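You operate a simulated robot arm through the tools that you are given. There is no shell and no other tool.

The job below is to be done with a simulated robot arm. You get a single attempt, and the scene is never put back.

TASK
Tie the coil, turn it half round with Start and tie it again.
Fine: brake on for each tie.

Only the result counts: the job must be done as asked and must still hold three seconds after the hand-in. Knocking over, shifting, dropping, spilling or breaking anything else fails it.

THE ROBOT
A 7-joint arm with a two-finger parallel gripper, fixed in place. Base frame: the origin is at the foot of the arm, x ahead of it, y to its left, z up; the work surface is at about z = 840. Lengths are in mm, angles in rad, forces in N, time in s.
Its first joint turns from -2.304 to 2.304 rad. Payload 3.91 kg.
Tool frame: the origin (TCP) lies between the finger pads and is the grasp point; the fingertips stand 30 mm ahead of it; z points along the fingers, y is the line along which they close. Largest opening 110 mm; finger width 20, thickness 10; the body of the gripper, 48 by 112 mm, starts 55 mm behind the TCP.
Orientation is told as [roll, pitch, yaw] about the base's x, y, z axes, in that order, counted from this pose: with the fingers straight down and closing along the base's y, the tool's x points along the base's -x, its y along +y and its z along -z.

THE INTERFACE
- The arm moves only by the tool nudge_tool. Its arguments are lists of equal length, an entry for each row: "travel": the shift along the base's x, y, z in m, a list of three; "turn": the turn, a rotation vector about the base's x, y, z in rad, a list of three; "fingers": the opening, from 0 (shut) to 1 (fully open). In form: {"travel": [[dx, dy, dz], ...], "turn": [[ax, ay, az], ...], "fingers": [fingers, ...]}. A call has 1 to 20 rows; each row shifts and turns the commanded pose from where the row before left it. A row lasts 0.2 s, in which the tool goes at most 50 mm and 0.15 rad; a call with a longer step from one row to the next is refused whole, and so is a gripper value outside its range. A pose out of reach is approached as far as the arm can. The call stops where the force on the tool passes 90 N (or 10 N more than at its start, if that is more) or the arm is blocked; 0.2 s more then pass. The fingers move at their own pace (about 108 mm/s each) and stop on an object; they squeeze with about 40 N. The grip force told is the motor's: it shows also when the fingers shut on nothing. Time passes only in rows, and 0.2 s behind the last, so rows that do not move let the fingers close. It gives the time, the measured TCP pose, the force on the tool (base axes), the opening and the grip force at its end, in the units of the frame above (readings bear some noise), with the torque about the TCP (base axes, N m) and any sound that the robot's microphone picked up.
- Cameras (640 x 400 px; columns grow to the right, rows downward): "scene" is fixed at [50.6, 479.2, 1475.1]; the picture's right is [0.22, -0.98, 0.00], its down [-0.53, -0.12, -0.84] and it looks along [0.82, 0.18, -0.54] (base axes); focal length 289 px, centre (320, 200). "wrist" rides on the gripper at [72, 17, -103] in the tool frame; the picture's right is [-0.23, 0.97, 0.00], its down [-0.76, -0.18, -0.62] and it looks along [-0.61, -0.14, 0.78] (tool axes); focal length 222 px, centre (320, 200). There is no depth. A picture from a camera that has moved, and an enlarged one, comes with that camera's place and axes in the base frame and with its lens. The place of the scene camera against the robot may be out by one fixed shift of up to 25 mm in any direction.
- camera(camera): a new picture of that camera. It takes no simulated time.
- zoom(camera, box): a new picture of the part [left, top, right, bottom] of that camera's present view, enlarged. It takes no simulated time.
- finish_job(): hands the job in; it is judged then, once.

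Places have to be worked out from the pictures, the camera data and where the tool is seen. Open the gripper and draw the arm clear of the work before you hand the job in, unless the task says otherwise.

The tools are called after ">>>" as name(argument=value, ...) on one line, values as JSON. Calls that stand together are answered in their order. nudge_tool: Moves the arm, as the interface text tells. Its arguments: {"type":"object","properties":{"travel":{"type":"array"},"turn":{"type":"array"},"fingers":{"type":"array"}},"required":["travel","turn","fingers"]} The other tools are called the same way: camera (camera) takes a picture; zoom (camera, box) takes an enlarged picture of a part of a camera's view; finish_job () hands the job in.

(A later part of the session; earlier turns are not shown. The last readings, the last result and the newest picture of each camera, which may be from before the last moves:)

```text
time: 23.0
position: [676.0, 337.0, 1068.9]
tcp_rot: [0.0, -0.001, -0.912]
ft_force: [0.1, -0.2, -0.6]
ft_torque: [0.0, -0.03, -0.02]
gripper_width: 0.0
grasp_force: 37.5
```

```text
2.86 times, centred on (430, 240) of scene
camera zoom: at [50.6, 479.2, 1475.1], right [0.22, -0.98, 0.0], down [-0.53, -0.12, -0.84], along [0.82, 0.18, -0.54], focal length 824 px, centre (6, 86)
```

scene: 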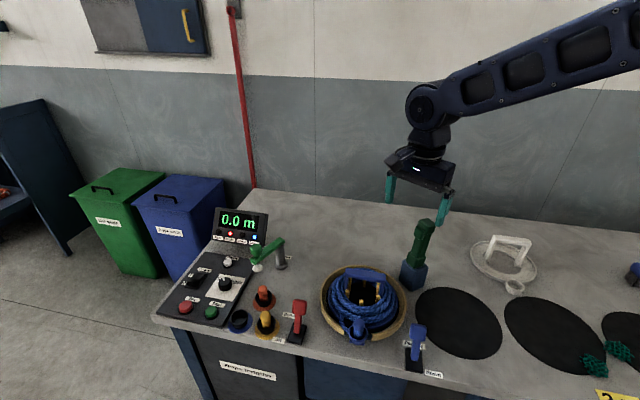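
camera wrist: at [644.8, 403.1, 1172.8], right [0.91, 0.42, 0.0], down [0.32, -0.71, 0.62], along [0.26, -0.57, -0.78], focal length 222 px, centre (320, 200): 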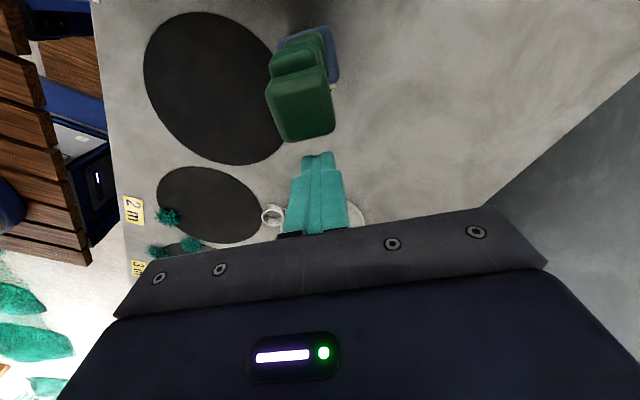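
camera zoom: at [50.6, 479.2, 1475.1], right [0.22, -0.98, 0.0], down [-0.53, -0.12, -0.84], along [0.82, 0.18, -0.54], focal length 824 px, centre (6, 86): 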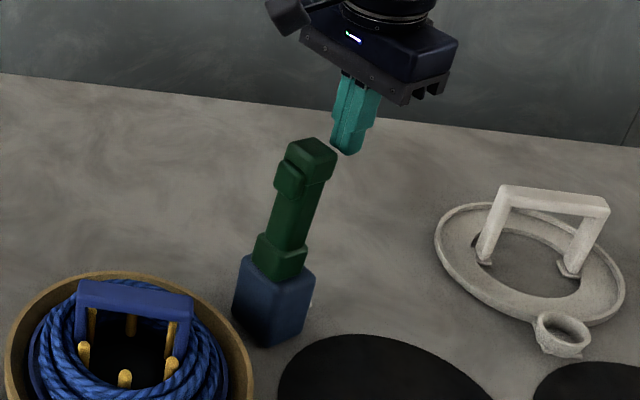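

Closed fingertips sit ~20 mm behind the arm's head, in line with the coil. I push the arm forward along its arc to about 30° and check.

>>> nudge_tool(travel=[[-0.00623, 0.00782, 0], [-0.00623, 0.00782, 0], [-0.0061, 0.00766, 0.0005], [-0.0061, 0.00766, 0.0005], [-0.0061, 0.00766, -0.0012], [-0.0061, 0.00766, -0.0012], [-0.00586, 0.00735, -0.0029], [-0.00586, 0.00735, -0.0029], [0, 0, 0]], turn=[[0, 0, 0], [0, 0, 0], [0, 0, 0], [0, 0, 0], [0, 0, 0], [0, 0, 0], [0, 0, 0], [0, 0, 0], [0, 0, 0]], fingers=[0, 0, 0, 0, 0, 0, 0, 0, 0])

>>> camera(camera="wrist")

>>> zoom(camera="scene", box=[330, 180, 470, 340])

```text
time: 25.0
position: [628.1, 396.6, 1065.0]
tcp_rot: [-0.001, 0.0, -0.912]
ft_force: [-0.1, 0.5, -1.1]
ft_torque: [0.05, 0.04, 0.02]
gripper_width: 0.0
grasp_force: 38.0
```

```text
taken
camera wrist: at [596.7, 463.1, 1168.3], right [0.91, 0.42, 0.0], down [0.32, -0.71, 0.62], along [0.26, -0.57, -0.78], focal length 222 px, centre (320, 200)
```

wrist: 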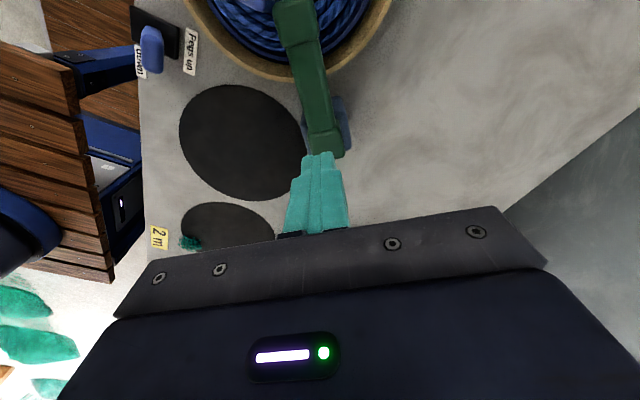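

```text
2.50 times, centred on (400, 260) of scene
camera zoom: at [50.6, 479.2, 1475.1], right [0.22, -0.98, 0.0], down [-0.53, -0.12, -0.84], along [0.82, 0.18, -0.54], focal length 722 px, centre (120, 50)
```

zoom: 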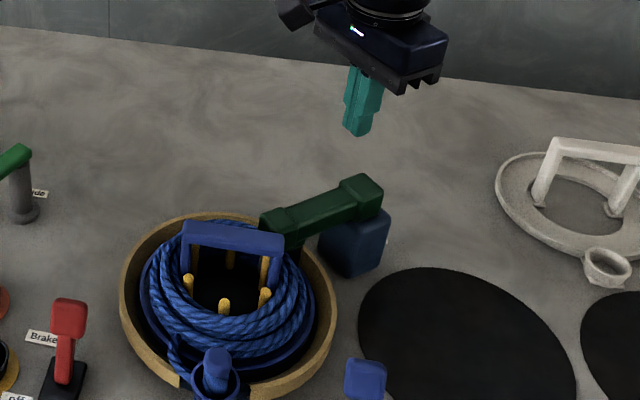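

The arm fell over by itself onto the coil once past centre; no sound was reported. I look closely at how it rests on the bundle.

>>> zoom(camera="scene", box=[320, 245, 420, 345])

>>> zoom(camera="wrist", box=[200, 0, 400, 160])

>>> zoom(camera="scene", box=[205, 200, 285, 250])

```text
4.00 times, centred on (370, 295) of scene
camera zoom: at [50.6, 479.2, 1475.1], right [0.22, -0.98, 0.0], down [-0.53, -0.12, -0.84], along [0.82, 0.18, -0.54], focal length 1154 px, centre (120, -180)
```

zoom: 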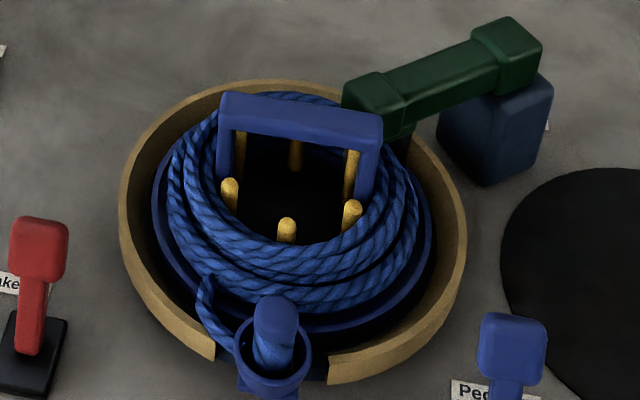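

```text
2.50 times, centred on (300, 80) of wrist
camera zoom: at [596.7, 463.1, 1168.3], right [0.91, 0.42, 0.0], down [0.32, -0.71, 0.62], along [0.26, -0.57, -0.78], focal length 555 px, centre (370, 500)
```

zoom: 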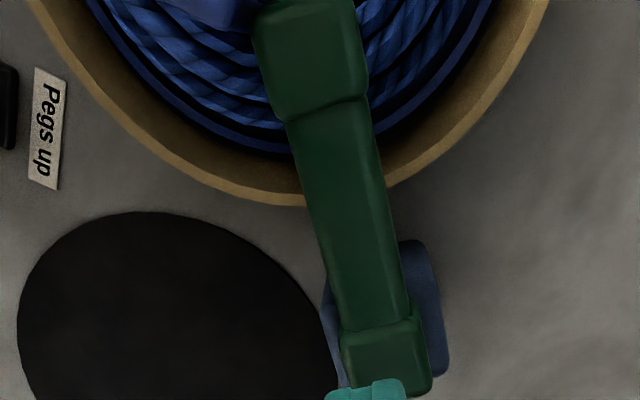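

```text
8.00 times, centred on (245, 225) of scene
camera zoom: at [50.6, 479.2, 1475.1], right [0.22, -0.98, 0.0], down [-0.53, -0.12, -0.84], along [0.82, 0.18, -0.54], focal length 2309 px, centre (920, 0)
```

zoom: 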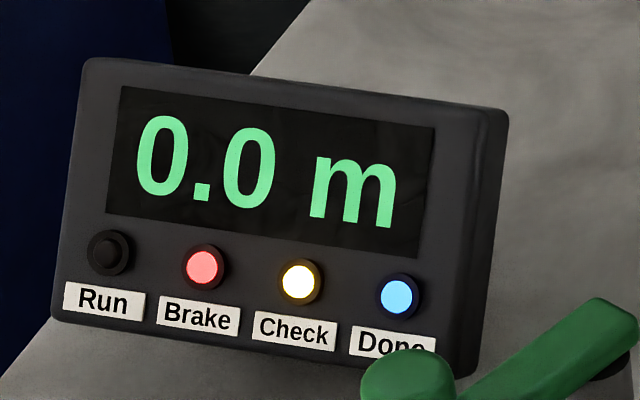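

The Check lamp lit once the arm went down, with Brake still on; no tie band is visible yet. I'll move the closed fingers above the arm's head and press it down gently onto the bundle.

>>> nudge_tool(travel=[[-0.0145, 0.0182, 0], [-0.0145, 0.0182, 0], [-0.0144, 0.0182, 0], [0, 0, -0.025], [0, 0, -0.025], [0, 0, -0.01], [0, 0, 0]], turn=[[0, 0, 0], [0, 0, 0], [0, 0, 0], [0, 0, 0], [0, 0, 0], [0, 0, 0], [0, 0, 0]], fingers=[0, 0, 0, 0, 0, 0, 0])

>>> zoom(camera="wrist", box=[220, 60, 420, 220])

>>> zoom(camera="scene", box=[320, 220, 440, 340])

```text
time: 26.6
position: [585.1, 450.7, 1004.4]
tcp_rot: [-0.001, 0.001, -0.913]
ft_force: [-0.5, 0.7, 0.3]
ft_torque: [-0.01, 0.01, -0.03]
gripper_width: 0.1
grasp_force: 37.9
```

```text
2.50 times, centred on (320, 140) of wrist
camera zoom: at [554.2, 518.1, 1107.6], right [0.91, 0.41, 0.0], down [0.32, -0.71, 0.62], along [0.26, -0.57, -0.78], focal length 555 px, centre (320, 350)
```

zoom: 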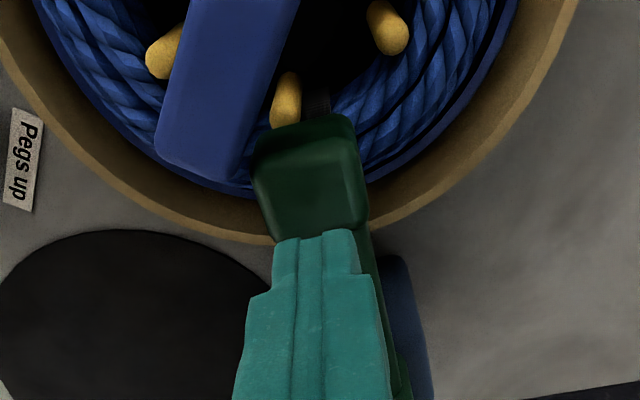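

```text
3.33 times, centred on (380, 280) of scene
camera zoom: at [50.6, 479.2, 1475.1], right [0.22, -0.98, 0.0], down [-0.53, -0.12, -0.84], along [0.82, 0.18, -0.54], focal length 962 px, centre (120, -67)
```

zoom: 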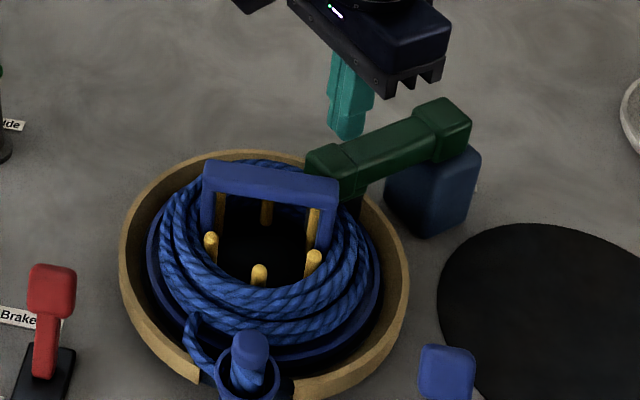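

There's a small dark textured strip just past the arm's head that may be a tie band. I zoom in on it.

>>> zoom(camera="wrist", box=[290, 75, 370, 135])

>>> zoom(camera="scene", box=[370, 255, 430, 300])

```text
6.67 times, centred on (330, 105) of wrist
camera zoom: at [554.2, 518.1, 1107.6], right [0.91, 0.41, 0.0], down [0.32, -0.71, 0.62], along [0.26, -0.57, -0.78], focal length 1481 px, centre (253, 833)
```

zoom: 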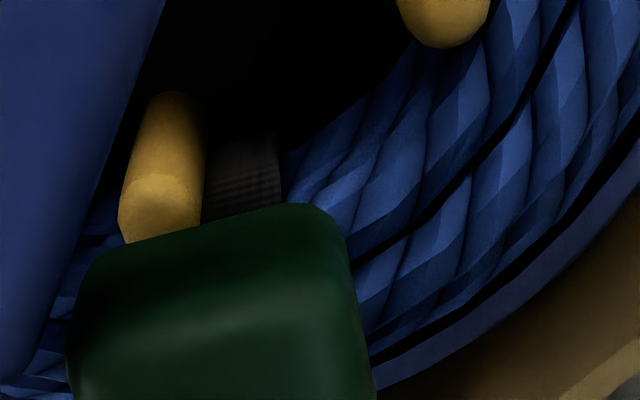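

```text
8.89 times, centred on (400, 278) of scene
camera zoom: at [50.6, 479.2, 1475.1], right [0.22, -0.98, 0.0], down [-0.53, -0.12, -0.84], along [0.82, 0.18, -0.54], focal length 2565 px, centre (-391, -489)
```

zoom: 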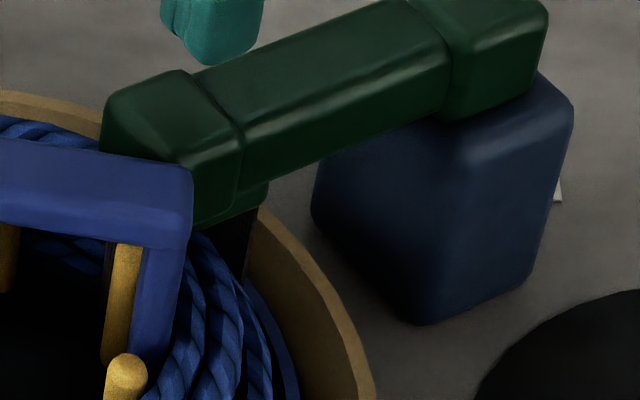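

A black ribbed strap is now around the bundle under the arm's bump, so the first tie appears made (brake on). To check it, I need to raise the arm: I back off to above its shaft near the hinge with fingers partly open and look.

>>> nudge_tool(travel=[[0, 0, 0.03], [0.0106, -0.0133, 0.01], [0.0106, -0.0133, 0], [0.0106, -0.0133, 0], [0, 0, 0]], turn=[[0, 0, 0], [0, 0, 0], [0, 0, 0], [0, 0, 0], [0, 0, 0]], fingers=[0, 0, 0.6, 0.6, 0.6])

>>> zoom(camera="wrist", box=[200, 40, 440, 240])

>>> zoom(camera="scene", box=[360, 230, 440, 310])

```text
time: 27.8
position: [615.8, 409.9, 1046.3]
tcp_rot: [-0.001, 0.0, -0.912]
ft_force: [-0.1, 0.2, -0.2]
ft_torque: [-0.01, 0.03, -0.02]
gripper_width: 66.0
grasp_force: 0.1
```

```text
2.00 times, centred on (320, 140) of wrist
camera zoom: at [585.4, 476.4, 1148.5], right [0.91, 0.42, 0.0], down [0.32, -0.71, 0.62], along [0.26, -0.57, -0.78], focal length 444 px, centre (320, 320)
```

zoom: 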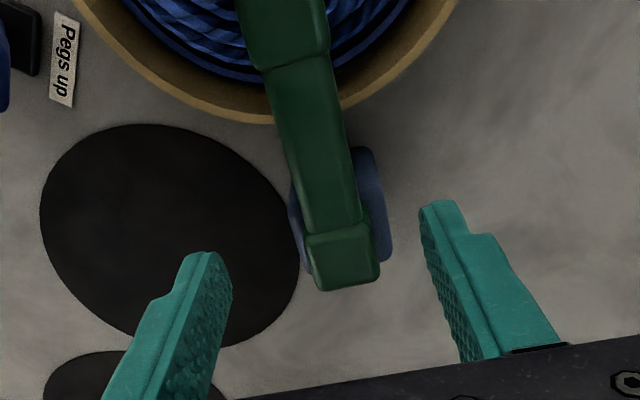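

```text
5.00 times, centred on (400, 270) of scene
camera zoom: at [50.6, 479.2, 1475.1], right [0.22, -0.98, 0.0], down [-0.53, -0.12, -0.84], along [0.82, 0.18, -0.54], focal length 1443 px, centre (-80, -150)
```

zoom: 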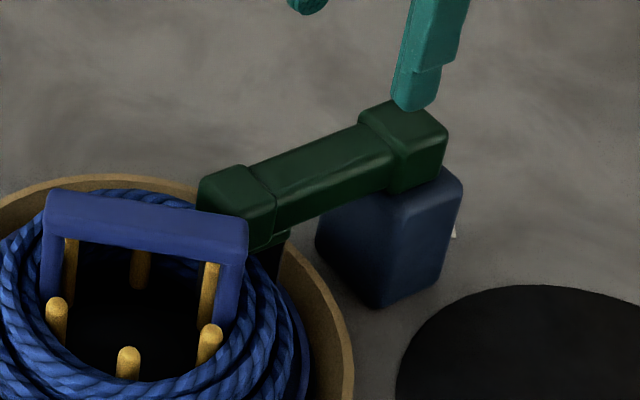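

The arm's axis runs about 2 mm to the +u side of my gripper centre. I correct that, descend astride the shaft near the hinge (between block and bowl rim), and close.

>>> nudge_tool(travel=[[0.0016, 0.0012, -0.02], [0, 0, -0.025], [0, 0, -0.025], [0, 0, -0.02], [0, 0, -0.01], [0, 0, 0]], turn=[[0, 0, 0], [0, 0, 0], [0, 0, 0], [0, 0, 0], [0, 0, 0], [0, 0, 0]], fingers=[0.6, 0.6, 0.6, 0.6, 0.6, 0.6])

>>> zoom(camera="wrist", box=[200, 40, 440, 240])

>>> zoom(camera="scene", box=[360, 210, 440, 310])

```text
time: 29.2
position: [616.5, 412.0, 945.5]
tcp_rot: [-0.001, -0.001, -0.914]
ft_force: [0.1, -0.5, -0.3]
ft_torque: [-0.04, -0.02, 0.02]
gripper_width: 65.9
grasp_force: 0.0
```

```text
2.00 times, centred on (320, 140) of wrist
camera zoom: at [585.5, 478.4, 1047.4], right [0.91, 0.42, 0.0], down [0.32, -0.71, 0.62], along [0.26, -0.57, -0.78], focal length 444 px, centre (320, 320)
```

zoom: 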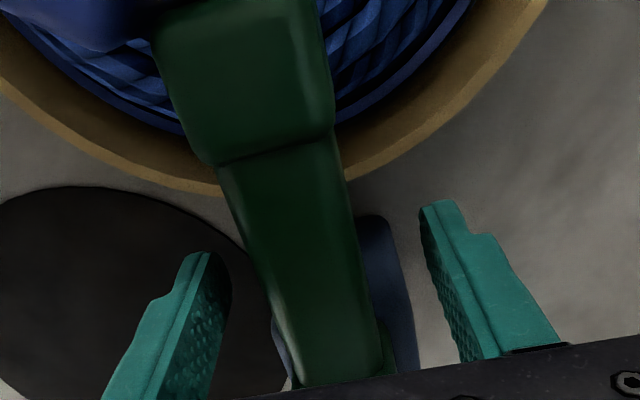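

```text
4.00 times, centred on (400, 260) of scene
camera zoom: at [50.6, 479.2, 1475.1], right [0.22, -0.98, 0.0], down [-0.53, -0.12, -0.84], along [0.82, 0.18, -0.54], focal length 1154 px, centre (0, -40)
```

zoom: 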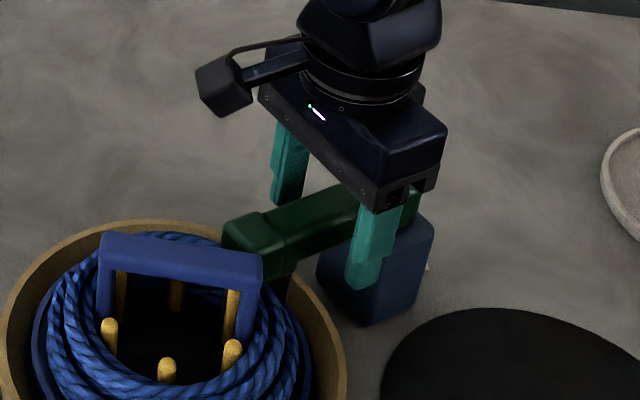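

The fingers straddle the shaft cleanly. I close on it and check the side load.

>>> nudge_tool(travel=[[0, 0, 0], [0, 0, 0], [0, 0, 0]], turn=[[0, 0, 0], [0, 0, 0], [0, 0, 0]], fingers=[0, 0, 0])

```text
time: 30.0
position: [615.8, 411.2, 944.2]
tcp_rot: [-0.002, 0.0, -0.913]
ft_force: [-9.9, -9.5, -1.6]
ft_torque: [0.03, 0.17, 0.91]
gripper_width: 31.7
grasp_force: 44.6
```

Gripped at 31.7 mm with small side load. I start lifting along the arc while tilting the gripper back, first about a third of the way.

>>> nudge_tool(travel=[[0.00087, -0.00109, 0.0065], [0.00143, -0.0018, 0.0063], [0.00193, -0.00242, 0.0059], [0, 0, 0]], turn=[[0.0683, 0.0544, 0], [0.0683, 0.0544, 0], [0.0683, 0.0544, 0], [0, 0, 0]], fingers=[0, 0, 0, 0])

>>> zoom(camera="scene", box=[340, 210, 440, 310])

>>> zoom(camera="wrist", box=[200, 0, 440, 240])

```text
time: 31.0
position: [619.3, 408.0, 961.9]
tcp_rot: [-0.008, 0.263, -0.914]
ft_force: [-23.8, -15.2, -24.0]
ft_torque: [0.76, 0.62, 0.78]
gripper_width: 31.7
grasp_force: 45.0
```

```text
4.00 times, centred on (390, 260) of scene
camera zoom: at [50.6, 479.2, 1475.1], right [0.22, -0.98, 0.0], down [-0.53, -0.12, -0.84], along [0.82, 0.18, -0.54], focal length 1154 px, centre (40, -40)
```

zoom: 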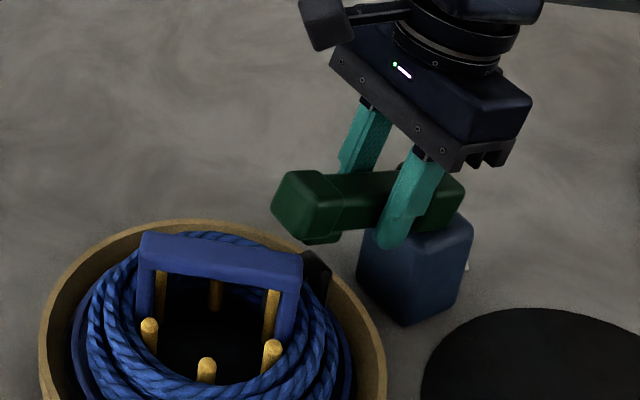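

```text
1.67 times, centred on (320, 120) of wrist
camera zoom: at [607.0, 450.9, 1080.6], right [0.9, 0.42, -0.07], down [0.41, -0.82, 0.41], along [0.12, -0.39, -0.91], focal length 370 px, centre (320, 333)
```

zoom: 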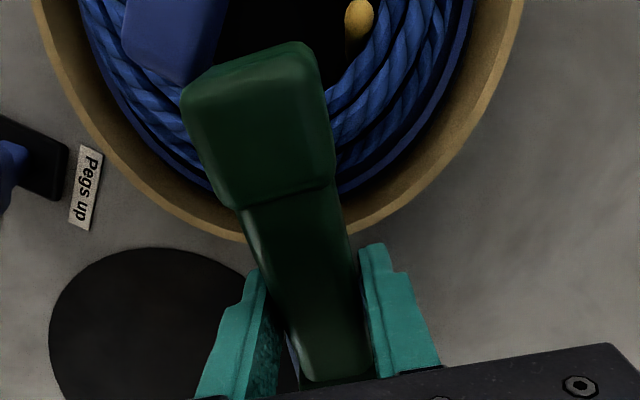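

The arm lifts and the black tie stays on the bundle. I continue up the arc, shifting slightly to relieve the ~28 N sideways load.

>>> nudge_tool(travel=[[0.00143, -0.0037, 0.0055], [0.00233, -0.0043, 0.0048], [0.0033, -0.00414, 0.0041], [0, 0, 0]], turn=[[0.0683, 0.0544, 0], [0.0683, 0.0544, 0], [0.0683, 0.0544, 0], [0, 0, 0]], fingers=[0, 0, 0, 0])

>>> zoom(camera="scene", box=[340, 190, 440, 310])

```text
time: 32.0
position: [627.3, 396.8, 978.6]
tcp_rot: [-0.007, 0.525, -0.914]
ft_force: [-24.1, 7.2, -8.0]
ft_torque: [1.06, 0.46, 0.67]
gripper_width: 31.5
grasp_force: 45.3
```

```text
3.33 times, centred on (390, 250) of scene
camera zoom: at [50.6, 479.2, 1475.1], right [0.22, -0.98, 0.0], down [-0.53, -0.12, -0.84], along [0.82, 0.18, -0.54], focal length 962 px, centre (87, 33)
```

zoom: 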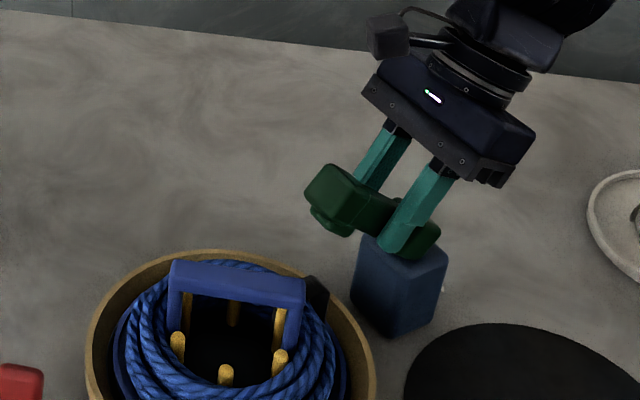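

Good, the arm is near 45°. I continue to upright.

>>> nudge_tool(travel=[[0.0031, -0.005, 0.0033], [0.00386, -0.00485, 0.0026], [0.00455, -0.00571, 0.0017], [0.00467, -0.00587, 0.0006], [0, 0, 0]], turn=[[0.0683, 0.0544, 0], [0.0683, 0.0544, 0], [0.0683, 0.0544, 0], [0.0683, 0.0544, 0], [0, 0, 0]], fingers=[0, 0, 0, 0, 0])

>>> zoom(camera="scene", box=[340, 170, 460, 310])

>>> camera(camera="wrist")

```text
time: 33.2
position: [644.9, 374.2, 988.4]
tcp_rot: [-0.015, 0.872, -0.921]
ft_force: [11.9, 33.0, 14.2]
ft_torque: [1.38, -0.21, -0.13]
gripper_width: 31.7
grasp_force: 45.2
```

```text
2.86 times, centred on (400, 240) of scene
camera zoom: at [50.6, 479.2, 1475.1], right [0.22, -0.98, 0.0], down [-0.53, -0.12, -0.84], along [0.82, 0.18, -0.54], focal length 824 px, centre (91, 86)
```

zoom: 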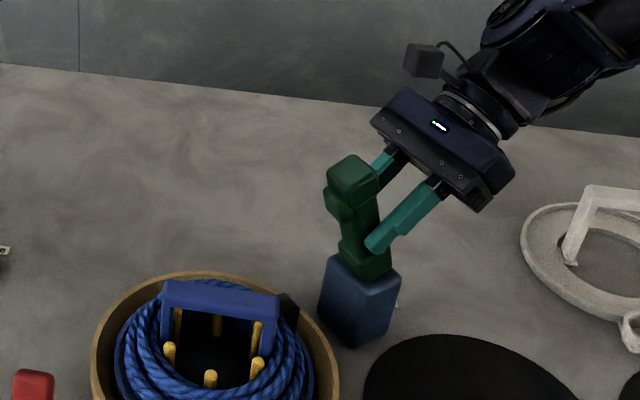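

```text
taken
camera wrist: at [679.9, 358.2, 1109.7], right [0.86, 0.48, -0.18], down [0.45, -0.87, -0.18], along [-0.25, 0.07, -0.97], focal length 222 px, centre (320, 200)
```

wrist: 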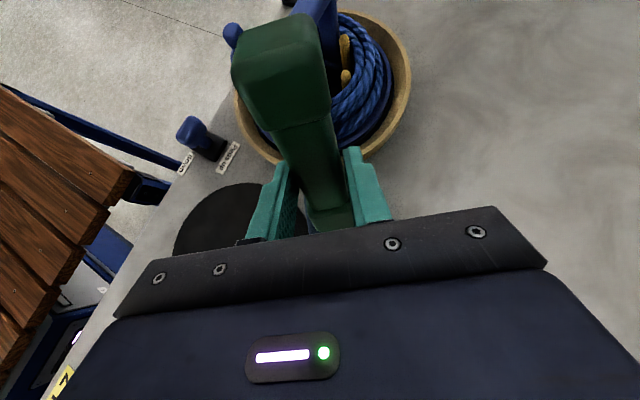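

The arm is still leaning ~15–18° toward the coil because the pads pinch it ahead of the TCP. I pull back further (~16 mm) to bring it upright, also relieving side load.

>>> nudge_tool(travel=[[0.0038, -0.0038, 0], [0.0038, -0.0038, 0], [0.0036, -0.0039, -0.0005], [0, 0, 0]], turn=[[0, 0, 0], [0, 0, 0], [0, 0, 0], [0, 0, 0]], fingers=[0, 0, 0, 0])

>>> zoom(camera="scene", box=[340, 170, 460, 310])

```text
time: 34.2
position: [654.5, 362.4, 986.0]
tcp_rot: [-0.022, 0.874, -0.926]
ft_force: [-8.2, 22.0, 12.7]
ft_torque: [1.4, 0.5, -0.02]
gripper_width: 31.6
grasp_force: 44.6
```

```text
2.86 times, centred on (400, 240) of scene
camera zoom: at [50.6, 479.2, 1475.1], right [0.22, -0.98, 0.0], down [-0.53, -0.12, -0.84], along [0.82, 0.18, -0.54], focal length 824 px, centre (91, 86)
```

zoom: 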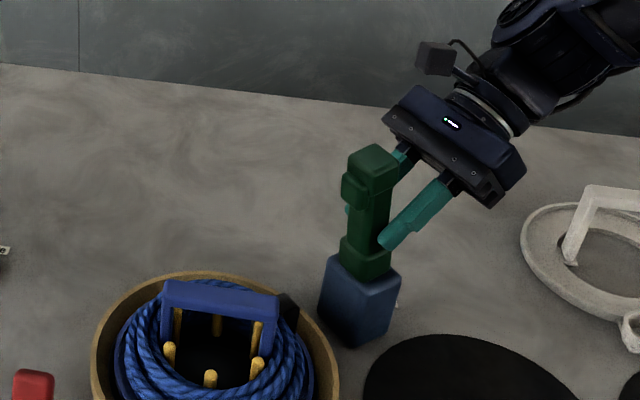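

Nearly there (~6° left). I pull back another 8 mm, watching for the upright stop.

>>> nudge_tool(travel=[[0.0025, -0.0031, -0.0005], [0.0025, -0.0031, -0.0005], [0, 0, 0]], turn=[[0, 0, 0], [0, 0, 0], [0, 0, 0]], fingers=[0, 0, 0])

>>> zoom(camera="scene", box=[340, 170, 460, 310])

```text
time: 35.0
position: [659.8, 357.4, 983.9]
tcp_rot: [-0.021, 0.873, -0.923]
ft_force: [-21.7, 13.8, 12.1]
ft_torque: [1.18, 0.96, 0.21]
gripper_width: 31.3
grasp_force: 44.9
```

```text
2.86 times, centred on (400, 240) of scene
camera zoom: at [50.6, 479.2, 1475.1], right [0.22, -0.98, 0.0], down [-0.53, -0.12, -0.84], along [0.82, 0.18, -0.54], focal length 824 px, centre (91, 86)
```

zoom: 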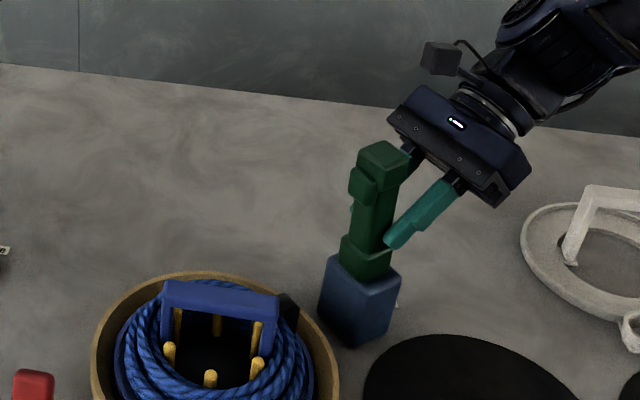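

The arm looks upright now. I check the panel lamps before releasing.

>>> zoom(camera="scene", box=[205, 200, 285, 250])

>>> zoom(camera="scene", box=[310, 250, 420, 350])

```text
8.00 times, centred on (245, 225) of scene
camera zoom: at [50.6, 479.2, 1475.1], right [0.22, -0.98, 0.0], down [-0.53, -0.12, -0.84], along [0.82, 0.18, -0.54], focal length 2309 px, centre (920, 0)
```

zoom: 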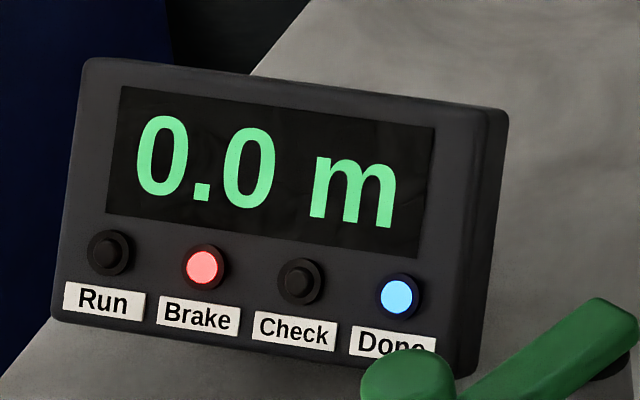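

```text
4.00 times, centred on (365, 300) of scene
camera zoom: at [50.6, 479.2, 1475.1], right [0.22, -0.98, 0.0], down [-0.53, -0.12, -0.84], along [0.82, 0.18, -0.54], focal length 1154 px, centre (140, -200)
```

zoom: 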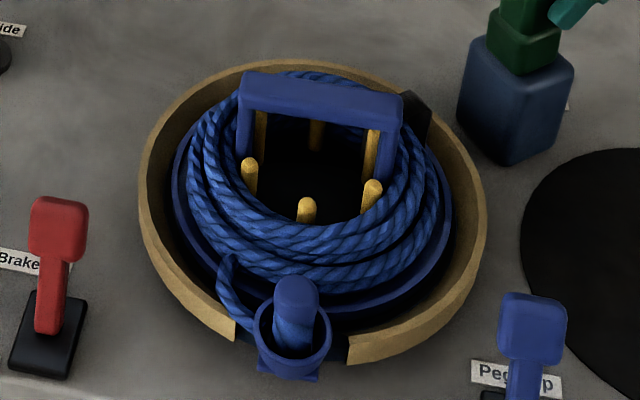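

Check went off with the arm up, and the first tie stays on the coil. I open the fingers and watch that the arm stays upright, then back off along the finger direction.

>>> nudge_tool(travel=[[0, 0, 0], [0, 0, 0], [0.0048, -0.006, 0.0064], [0.0095, -0.012, 0.0129], [0.0095, -0.012, 0.0129], [0.0095, -0.012, 0.0129], [0, 0, 0]], turn=[[0, 0, 0], [0, 0, 0], [0, 0, 0], [0, 0, 0], [0, 0, 0], [0, 0, 0], [0, 0, 0]], fingers=[0.6, 0.6, 0.6, 0.6, 0.6, 0.6, 0.6])

>>> camera(camera="scene")

```text
time: 36.6
position: [693.8, 315.7, 1029.9]
tcp_rot: [-0.02, 0.872, -0.923]
ft_force: [-0.2, -0.4, -0.4]
ft_torque: [-0.02, 0.0, 0.02]
gripper_width: 66.0
grasp_force: 0.0
```

```text
taken
```

scene: 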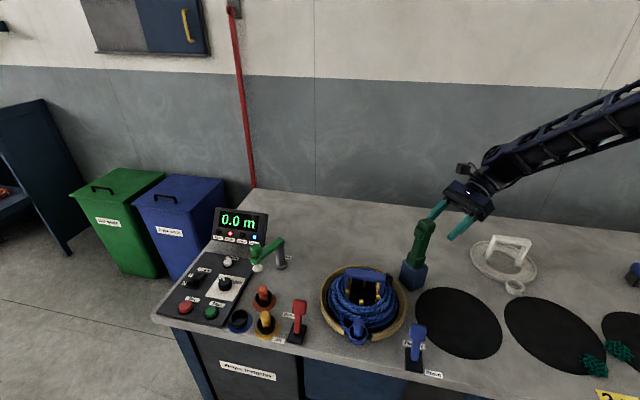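

The arm stands upright on its own. Now I level the gripper while rising, then head to the brake lever.

>>> nudge_tool(travel=[[0, 0, 0.018], [0, 0, 0.018], [0, 0, 0.018], [0, 0, 0.018], [0, 0, 0.018], [0, 0, 0.018], [0, 0, 0]], turn=[[-0.1138, -0.0907, 0], [-0.1138, -0.0907, 0], [-0.1138, -0.0907, 0], [-0.1138, -0.0907, 0], [-0.1138, -0.0907, 0], [-0.1138, -0.0907, 0], [0, 0, 0]], fingers=[0.6, 0.6, 0.6, 0.6, 0.6, 0.6, 0.6])

```text
time: 38.2
position: [694.7, 315.6, 1137.6]
tcp_rot: [0.0, -0.002, -0.914]
ft_force: [0.4, -0.3, 0.3]
ft_torque: [0.03, 0.01, 0.02]
gripper_width: 66.1
grasp_force: 0.0
```

Level again. I move over toward the front-left to view the brake lever and control panel, with fingers closed, staying high.

>>> nudge_tool(travel=[[-0.0315, 0.0304, 0], [-0.0315, 0.0304, 0], [-0.0315, 0.0304, 0], [-0.0315, 0.0304, 0], [-0.0315, 0.0304, 0], [-0.0315, 0.0304, 0], [-0.0315, 0.0304, 0], [-0.0315, 0.0304, 0], [-0.0315, 0.0304, 0], [-0.0315, 0.0304, 0], [0, 0, 0]], turn=[[0, 0, 0.1306], [0, 0, 0.1306], [0, 0, 0.1306], [0, 0, 0.1306], [0, 0, 0.1306], [0, 0, 0.1306], [0, 0, 0.1304], [0, 0, 0], [0, 0, 0], [0, 0, 0], [0, 0, 0]], fingers=[0, 0, 0, 0, 0, 0, 0, 0, 0, 0, 0])

>>> camera(camera="wrist")

```text
time: 40.6
position: [377.7, 619.4, 1138.6]
tcp_rot: [0.0, -0.001, 0.0]
ft_force: [0.9, -0.6, 1.3]
ft_torque: [0.01, 0.02, 0.0]
gripper_width: 0.2
grasp_force: 37.7
```

```text
taken
camera wrist: at [306.1, 635.4, 1241.8], right [0.23, 0.97, 0.0], down [0.76, -0.18, 0.62], along [0.61, -0.14, -0.78], focal length 222 px, centre (320, 200)
```

wrist: 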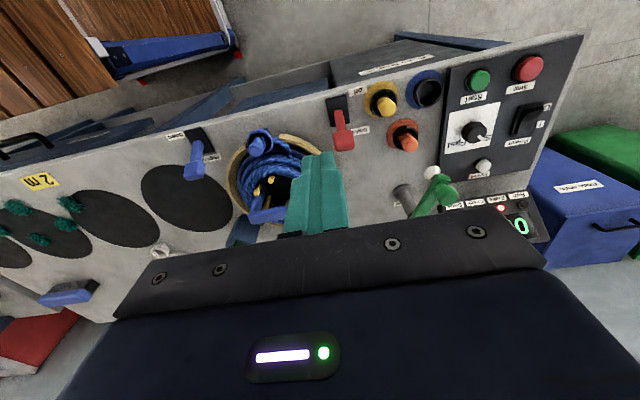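

>>> zoom(camera="wrist", box=[310, 75, 430, 170])

>>> zoom(camera="wrist", box=[440, 40, 590, 200])

```text
4.21 times, centred on (370, 122) of wrist
camera zoom: at [306.1, 635.4, 1241.8], right [0.23, 0.97, 0.0], down [0.76, -0.18, 0.62], along [0.61, -0.14, -0.78], focal length 935 px, centre (110, 526)
```

zoom: 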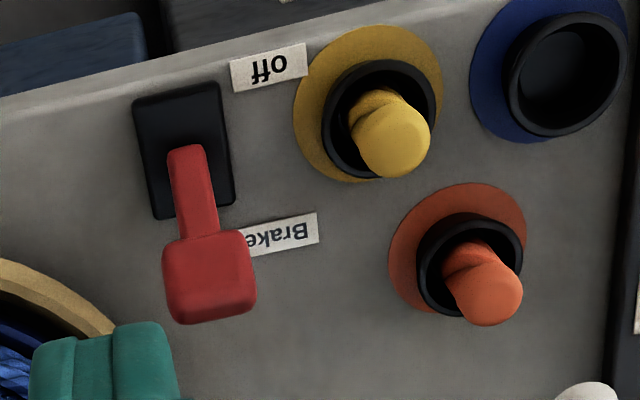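

```text
2.50 times, centred on (515, 120) of wrist
camera zoom: at [306.1, 635.4, 1241.8], right [0.23, 0.97, 0.0], down [0.76, -0.18, 0.62], along [0.61, -0.14, -0.78], focal length 555 px, centre (-168, 400)
```

zoom: 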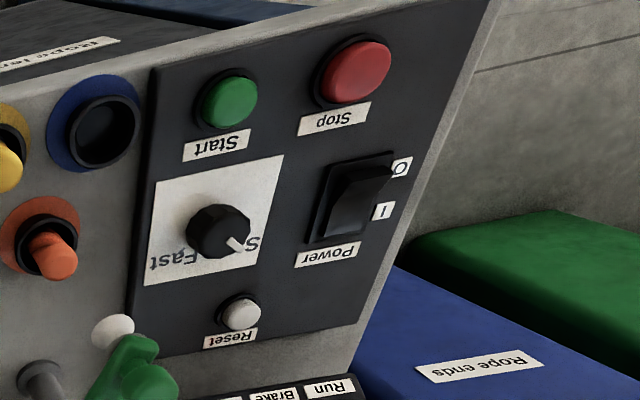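

The brake lever's handle is at about (447, 638, 928) leaning to "on"; base at (427, 639). I go to its far side with closed fingers, then lower beside it.

>>> nudge_tool(travel=[[0.0275, 0.0047, 0], [0.0275, 0.0047, 0], [0.0275, 0.0047, 0], [0.0275, 0.0045, 0], [0, 0, -0.035], [0, 0, -0.035], [0, 0, -0.035], [0, 0, -0.035], [0, 0, -0.03], [0, 0, 0]], turn=[[0, 0, 0], [0, 0, 0], [0, 0, 0], [0, 0, 0], [0, 0, 0], [0, 0, 0], [0, 0, 0], [0, 0, 0], [0, 0, 0], [0, 0, 0]], fingers=[0, 0, 0, 0, 0, 0, 0, 0, 0, 0])

>>> camera(camera="wrist")

>>> zoom(camera="scene", box=[230, 230, 370, 350])

```text
time: 42.8
position: [487.5, 637.2, 966.3]
tcp_rot: [0.002, -0.001, 0.0]
ft_force: [0.8, 0.2, 0.1]
ft_torque: [0.03, 0.0, 0.02]
gripper_width: 0.1
grasp_force: 37.5
```

```text
taken
camera wrist: at [414.8, 653.2, 1070.0], right [0.23, 0.97, 0.0], down [0.76, -0.18, 0.62], along [0.61, -0.14, -0.78], focal length 222 px, centre (320, 200)
```

wrist: 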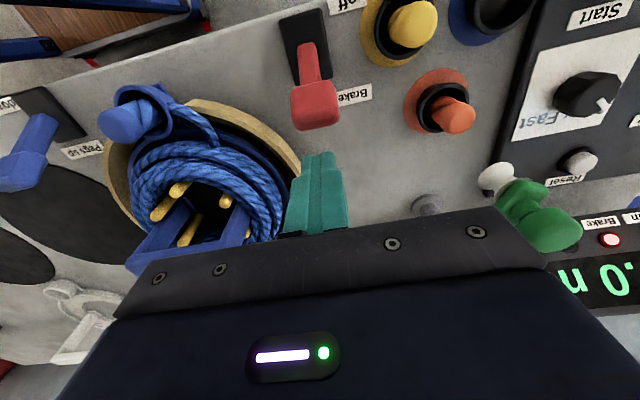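

```text
3.33 times, centred on (300, 290) of scene
camera zoom: at [50.6, 479.2, 1475.1], right [0.22, -0.98, 0.0], down [-0.53, -0.12, -0.84], along [0.82, 0.18, -0.54], focal length 962 px, centre (387, -100)
```

zoom: 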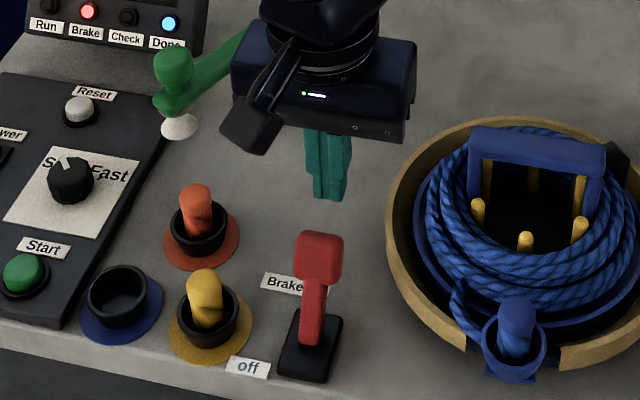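

Triangulating gives the handle at (459, 639, 900), lower than I thought. I back off slightly in x, descend to the handle's height, and push toward "off" in steps.

>>> nudge_tool(travel=[[0.01, 0.001, 0], [0, 0, -0.022], [0, 0, -0.022], [-0.01, 0, 0], [-0.01, 0, 0], [-0.01, 0, 0], [-0.01, 0, 0], [0, 0, 0]], turn=[[0, 0, 0], [0, 0, 0], [0, 0, 0], [0, 0, 0], [0, 0, 0], [0, 0, 0], [0, 0, 0], [0, 0, 0]], fingers=[0, 0, 0, 0, 0, 0, 0, 0])

>>> zoom(camera="scene", box=[230, 230, 370, 350])

```text
time: 44.6
position: [458.9, 639.1, 926.5]
tcp_rot: [0.003, -0.001, 0.0]
ft_force: [9.8, -2.7, 38.4]
ft_torque: [-0.09, 0.39, 0.06]
gripper_width: 0.2
grasp_force: 37.0
```

```text
3.33 times, centred on (300, 290) of scene
camera zoom: at [50.6, 479.2, 1475.1], right [0.22, -0.98, 0.0], down [-0.53, -0.12, -0.84], along [0.82, 0.18, -0.54], focal length 962 px, centre (387, -100)
```

zoom: 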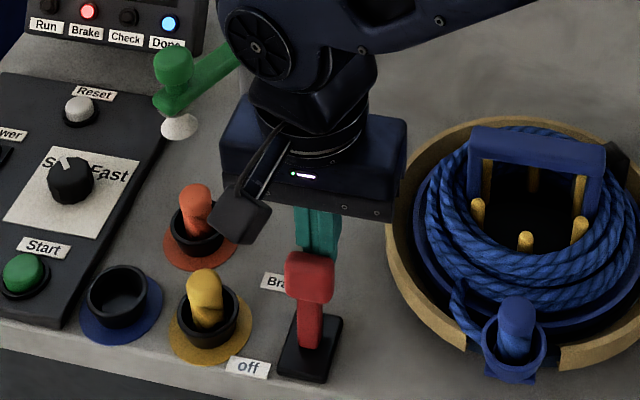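

The lever is moving (handle shifted toward the near side) but there's 38 N upward on the tips, so I raise a few millimetres and keep pushing toward "off".

>>> nudge_tool(travel=[[0, 0, 0.004], [-0.008, 0, 0], [-0.008, 0, 0], [0, 0, 0]], turn=[[0, 0, 0], [0, 0, 0], [0, 0, 0], [0, 0, 0]], fingers=[0, 0, 0, 0])

>>> zoom(camera="scene", box=[210, 200, 350, 350])

>>> camera(camera="wrist")

```text
time: 45.6
position: [443.0, 637.8, 926.4]
tcp_rot: [-0.002, 0.002, 0.0]
ft_force: [-0.7, -0.3, -0.1]
ft_torque: [0.0, 0.02, -0.04]
gripper_width: 0.1
grasp_force: 38.0
```

```text
2.67 times, centred on (280, 275) of scene
camera zoom: at [50.6, 479.2, 1475.1], right [0.22, -0.98, 0.0], down [-0.53, -0.12, -0.84], along [0.82, 0.18, -0.54], focal length 770 px, centre (427, 0)
```

zoom: 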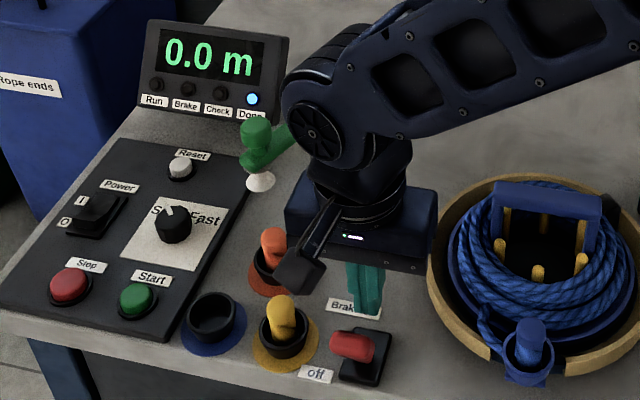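

```text
taken
camera wrist: at [369.9, 654.1, 1029.3], right [0.23, 0.97, 0.0], down [0.76, -0.18, 0.62], along [0.61, -0.14, -0.78], focal length 222 px, centre (320, 200)
```

wrist: 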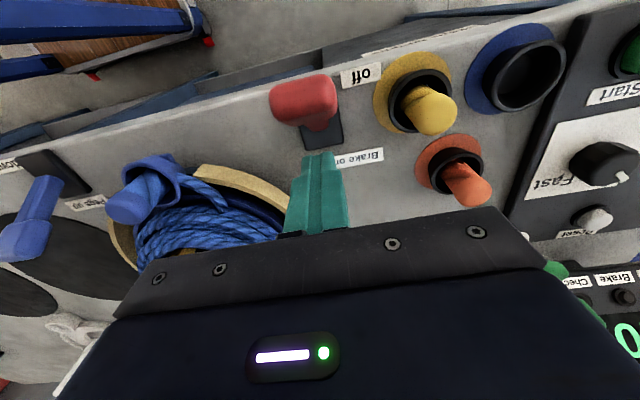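

The lever is at "off" and the Brake lamp is out. I rise and move to view the Start button from closer.

>>> nudge_tool(travel=[[0.005, 0, 0.03], [0, 0, 0.04], [0, 0, 0.045], [-0.012, 0.036, 0], [-0.012, 0.036, 0], [-0.012, 0.036, 0], [-0.012, 0.034, 0], [0, 0, 0]], turn=[[0, 0, 0], [0, 0, 0], [0, 0, 0], [0, 0, 0], [0, 0, 0], [0, 0, 0], [0, 0, 0], [0, 0, 0]], fingers=[0, 0, 0, 0, 0, 0, 0, 0])

>>> camera(camera="wrist")

>>> camera(camera="scene")

```text
time: 47.4
position: [402.1, 780.5, 1040.1]
tcp_rot: [0.0, 0.0, -0.001]
ft_force: [-0.3, 0.5, 0.2]
ft_torque: [-0.04, 0.0, 0.0]
gripper_width: 0.0
grasp_force: 37.5
```

```text
taken
camera wrist: at [329.4, 796.0, 1143.9], right [0.23, 0.97, 0.0], down [0.76, -0.18, 0.62], along [0.61, -0.14, -0.78], focal length 222 px, centre (320, 200)
```

wrist: 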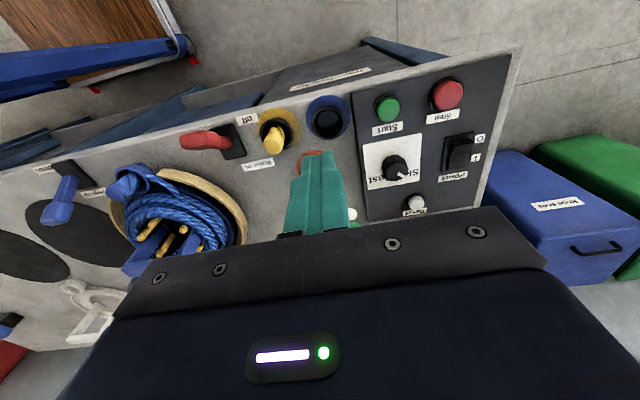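

```text
taken
```

scene: 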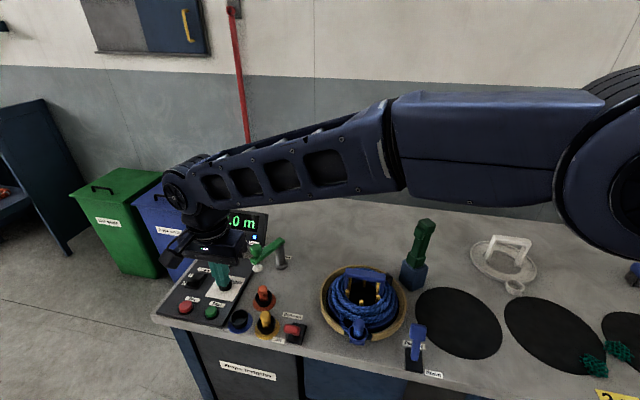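

I zoom in on the Start button to pin down its centre.

>>> zoom(camera="wrist", box=[340, 60, 480, 220])

```text
2.50 times, centred on (410, 140) of wrist
camera zoom: at [329.4, 796.0, 1143.9], right [0.23, 0.97, 0.0], down [0.76, -0.18, 0.62], along [0.61, -0.14, -0.78], focal length 555 px, centre (95, 350)
```

zoom: 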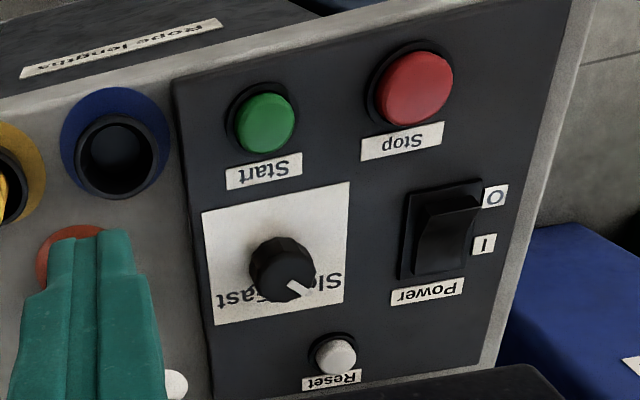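

Start is at about (428, 858, 861). I move above it and hover with the tips ~30 mm over the button.

>>> nudge_tool(travel=[[0.009, 0.026, 0], [0.009, 0.026, 0], [0.008, 0.0255, 0], [0, 0, -0.04], [0, 0, -0.04], [0, 0, -0.04], [0, 0, 0]], turn=[[0, 0, 0], [0, 0, 0], [0, 0, 0], [0, 0, 0], [0, 0, 0], [0, 0, 0], [0, 0, 0]], fingers=[0, 0, 0, 0, 0, 0, 0])

>>> camera(camera="wrist")

>>> zoom(camera="scene", box=[150, 220, 310, 340])

```text
time: 49.0
position: [429.9, 860.1, 920.3]
tcp_rot: [0.002, -0.001, -0.002]
ft_force: [0.9, -0.8, -0.8]
ft_torque: [0.0, 0.02, -0.01]
gripper_width: 0.1
grasp_force: 37.1
```

```text
taken
camera wrist: at [356.4, 875.8, 1023.8], right [0.23, 0.97, 0.0], down [0.76, -0.18, 0.62], along [0.61, -0.14, -0.78], focal length 222 px, centre (320, 200)
```

wrist: 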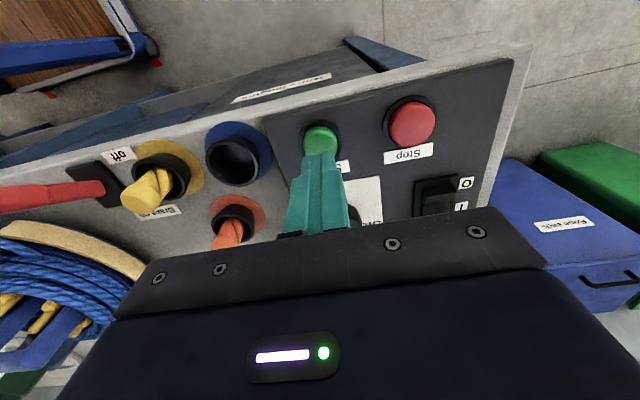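

```text
3.33 times, centred on (230, 280) of scene
camera zoom: at [50.6, 479.2, 1475.1], right [0.22, -0.98, 0.0], down [-0.53, -0.12, -0.84], along [0.82, 0.18, -0.54], focal length 962 px, centre (620, -67)
```

zoom: 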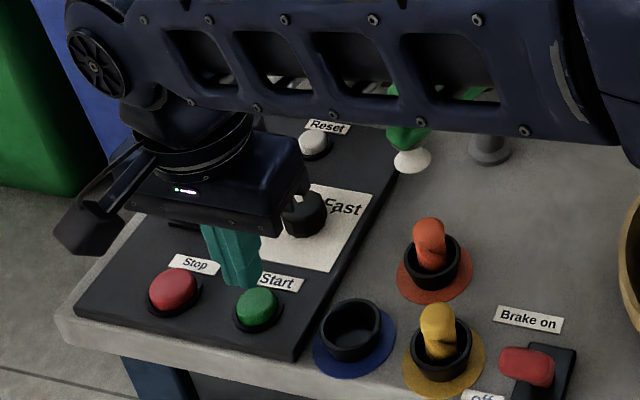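

The tips are right over Start. I nudge 3 mm nearer and lower to just about contact.

>>> nudge_tool(travel=[[-0.003, 0, -0.012], [0, 0, -0.01], [0, 0, -0.004], [0, 0, 0]], turn=[[0, 0, 0], [0, 0, 0], [0, 0, 0], [0, 0, 0]], fingers=[0, 0, 0, 0])

>>> zoom(camera="scene", box=[170, 260, 250, 340])

```text
time: 50.0
position: [424.3, 859.6, 895.8]
tcp_rot: [-0.001, 0.0, 0.0]
ft_force: [-0.2, -0.3, 0.0]
ft_torque: [0.02, 0.01, -0.02]
gripper_width: 0.0
grasp_force: 37.7
```

```text
5.00 times, centred on (210, 300) of scene
camera zoom: at [50.6, 479.2, 1475.1], right [0.22, -0.98, 0.0], down [-0.53, -0.12, -0.84], along [0.82, 0.18, -0.54], focal length 1443 px, centre (870, -300)
```

zoom: 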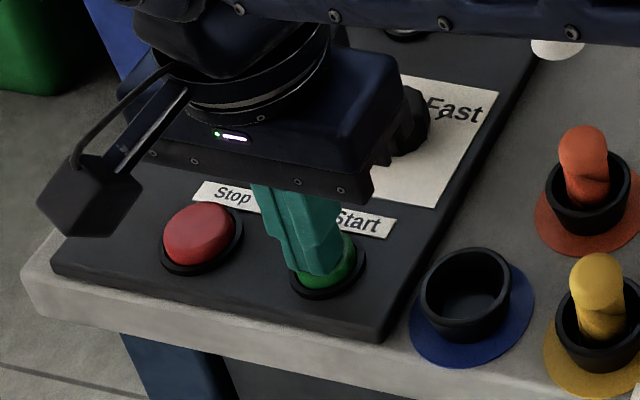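

No contact yet. I press down in small steps and then hold briefly, watching for force and motion.

>>> nudge_tool(travel=[[0, -0.001, -0.004], [0, 0, -0.003], [0, 0, 0]], turn=[[0, 0, 0], [0, 0, 0], [0, 0, 0]], fingers=[0, 0, 0])

>>> zoom(camera="scene", box=[310, 250, 420, 350])

```text
time: 50.8
position: [425.0, 857.2, 888.0]
tcp_rot: [0.001, 0.0, 0.0]
ft_force: [0.9, 1.5, 3.4]
ft_torque: [0.04, -0.06, -0.01]
gripper_width: 0.0
grasp_force: 37.6
heard: click
```

```text
4.00 times, centred on (365, 300) of scene
camera zoom: at [50.6, 479.2, 1475.1], right [0.22, -0.98, 0.0], down [-0.53, -0.12, -0.84], along [0.82, 0.18, -0.54], focal length 1154 px, centre (140, -200)
```

zoom: 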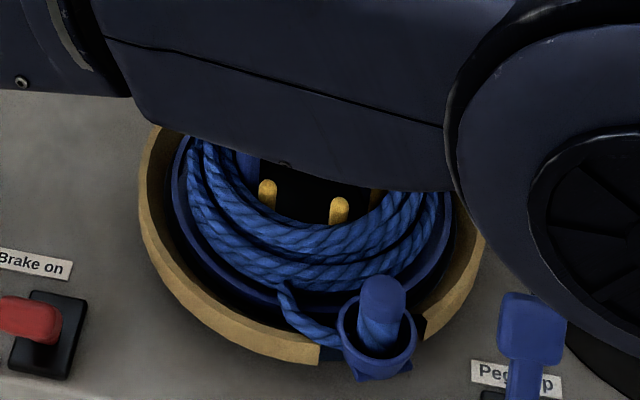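

The click was heard and the turntable is moving (the cup has shifted ~30° counter-clockwise). I release the button to see whether it stops or keeps running.

>>> nudge_tool(travel=[[0, 0, 0.008]], turn=[[0, 0, 0]], fingers=[0])

>>> zoom(camera="scene", box=[310, 250, 420, 350])

>>> camera(camera="wrist")

```text
time: 51.2
position: [423.2, 856.3, 895.8]
tcp_rot: [-0.001, 0.0, -0.001]
ft_force: [-0.8, -0.4, -0.2]
ft_torque: [-0.01, 0.03, 0.01]
gripper_width: 0.0
grasp_force: 37.8
```

```text
4.00 times, centred on (365, 300) of scene
camera zoom: at [50.6, 479.2, 1475.1], right [0.22, -0.98, 0.0], down [-0.53, -0.12, -0.84], along [0.82, 0.18, -0.54], focal length 1154 px, centre (140, -200)
```

zoom: 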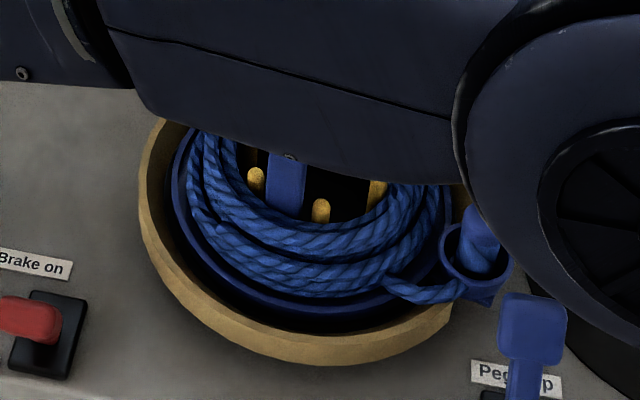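

```text
taken
camera wrist: at [350.9, 872.6, 998.9], right [0.23, 0.97, 0.0], down [0.76, -0.18, 0.62], along [0.61, -0.14, -0.78], focal length 222 px, centre (320, 200)
```

wrist: 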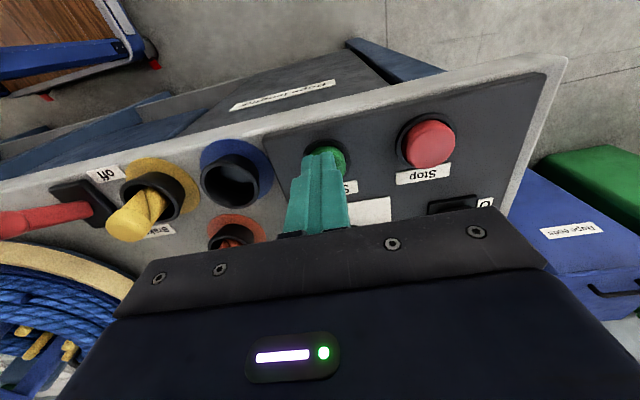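

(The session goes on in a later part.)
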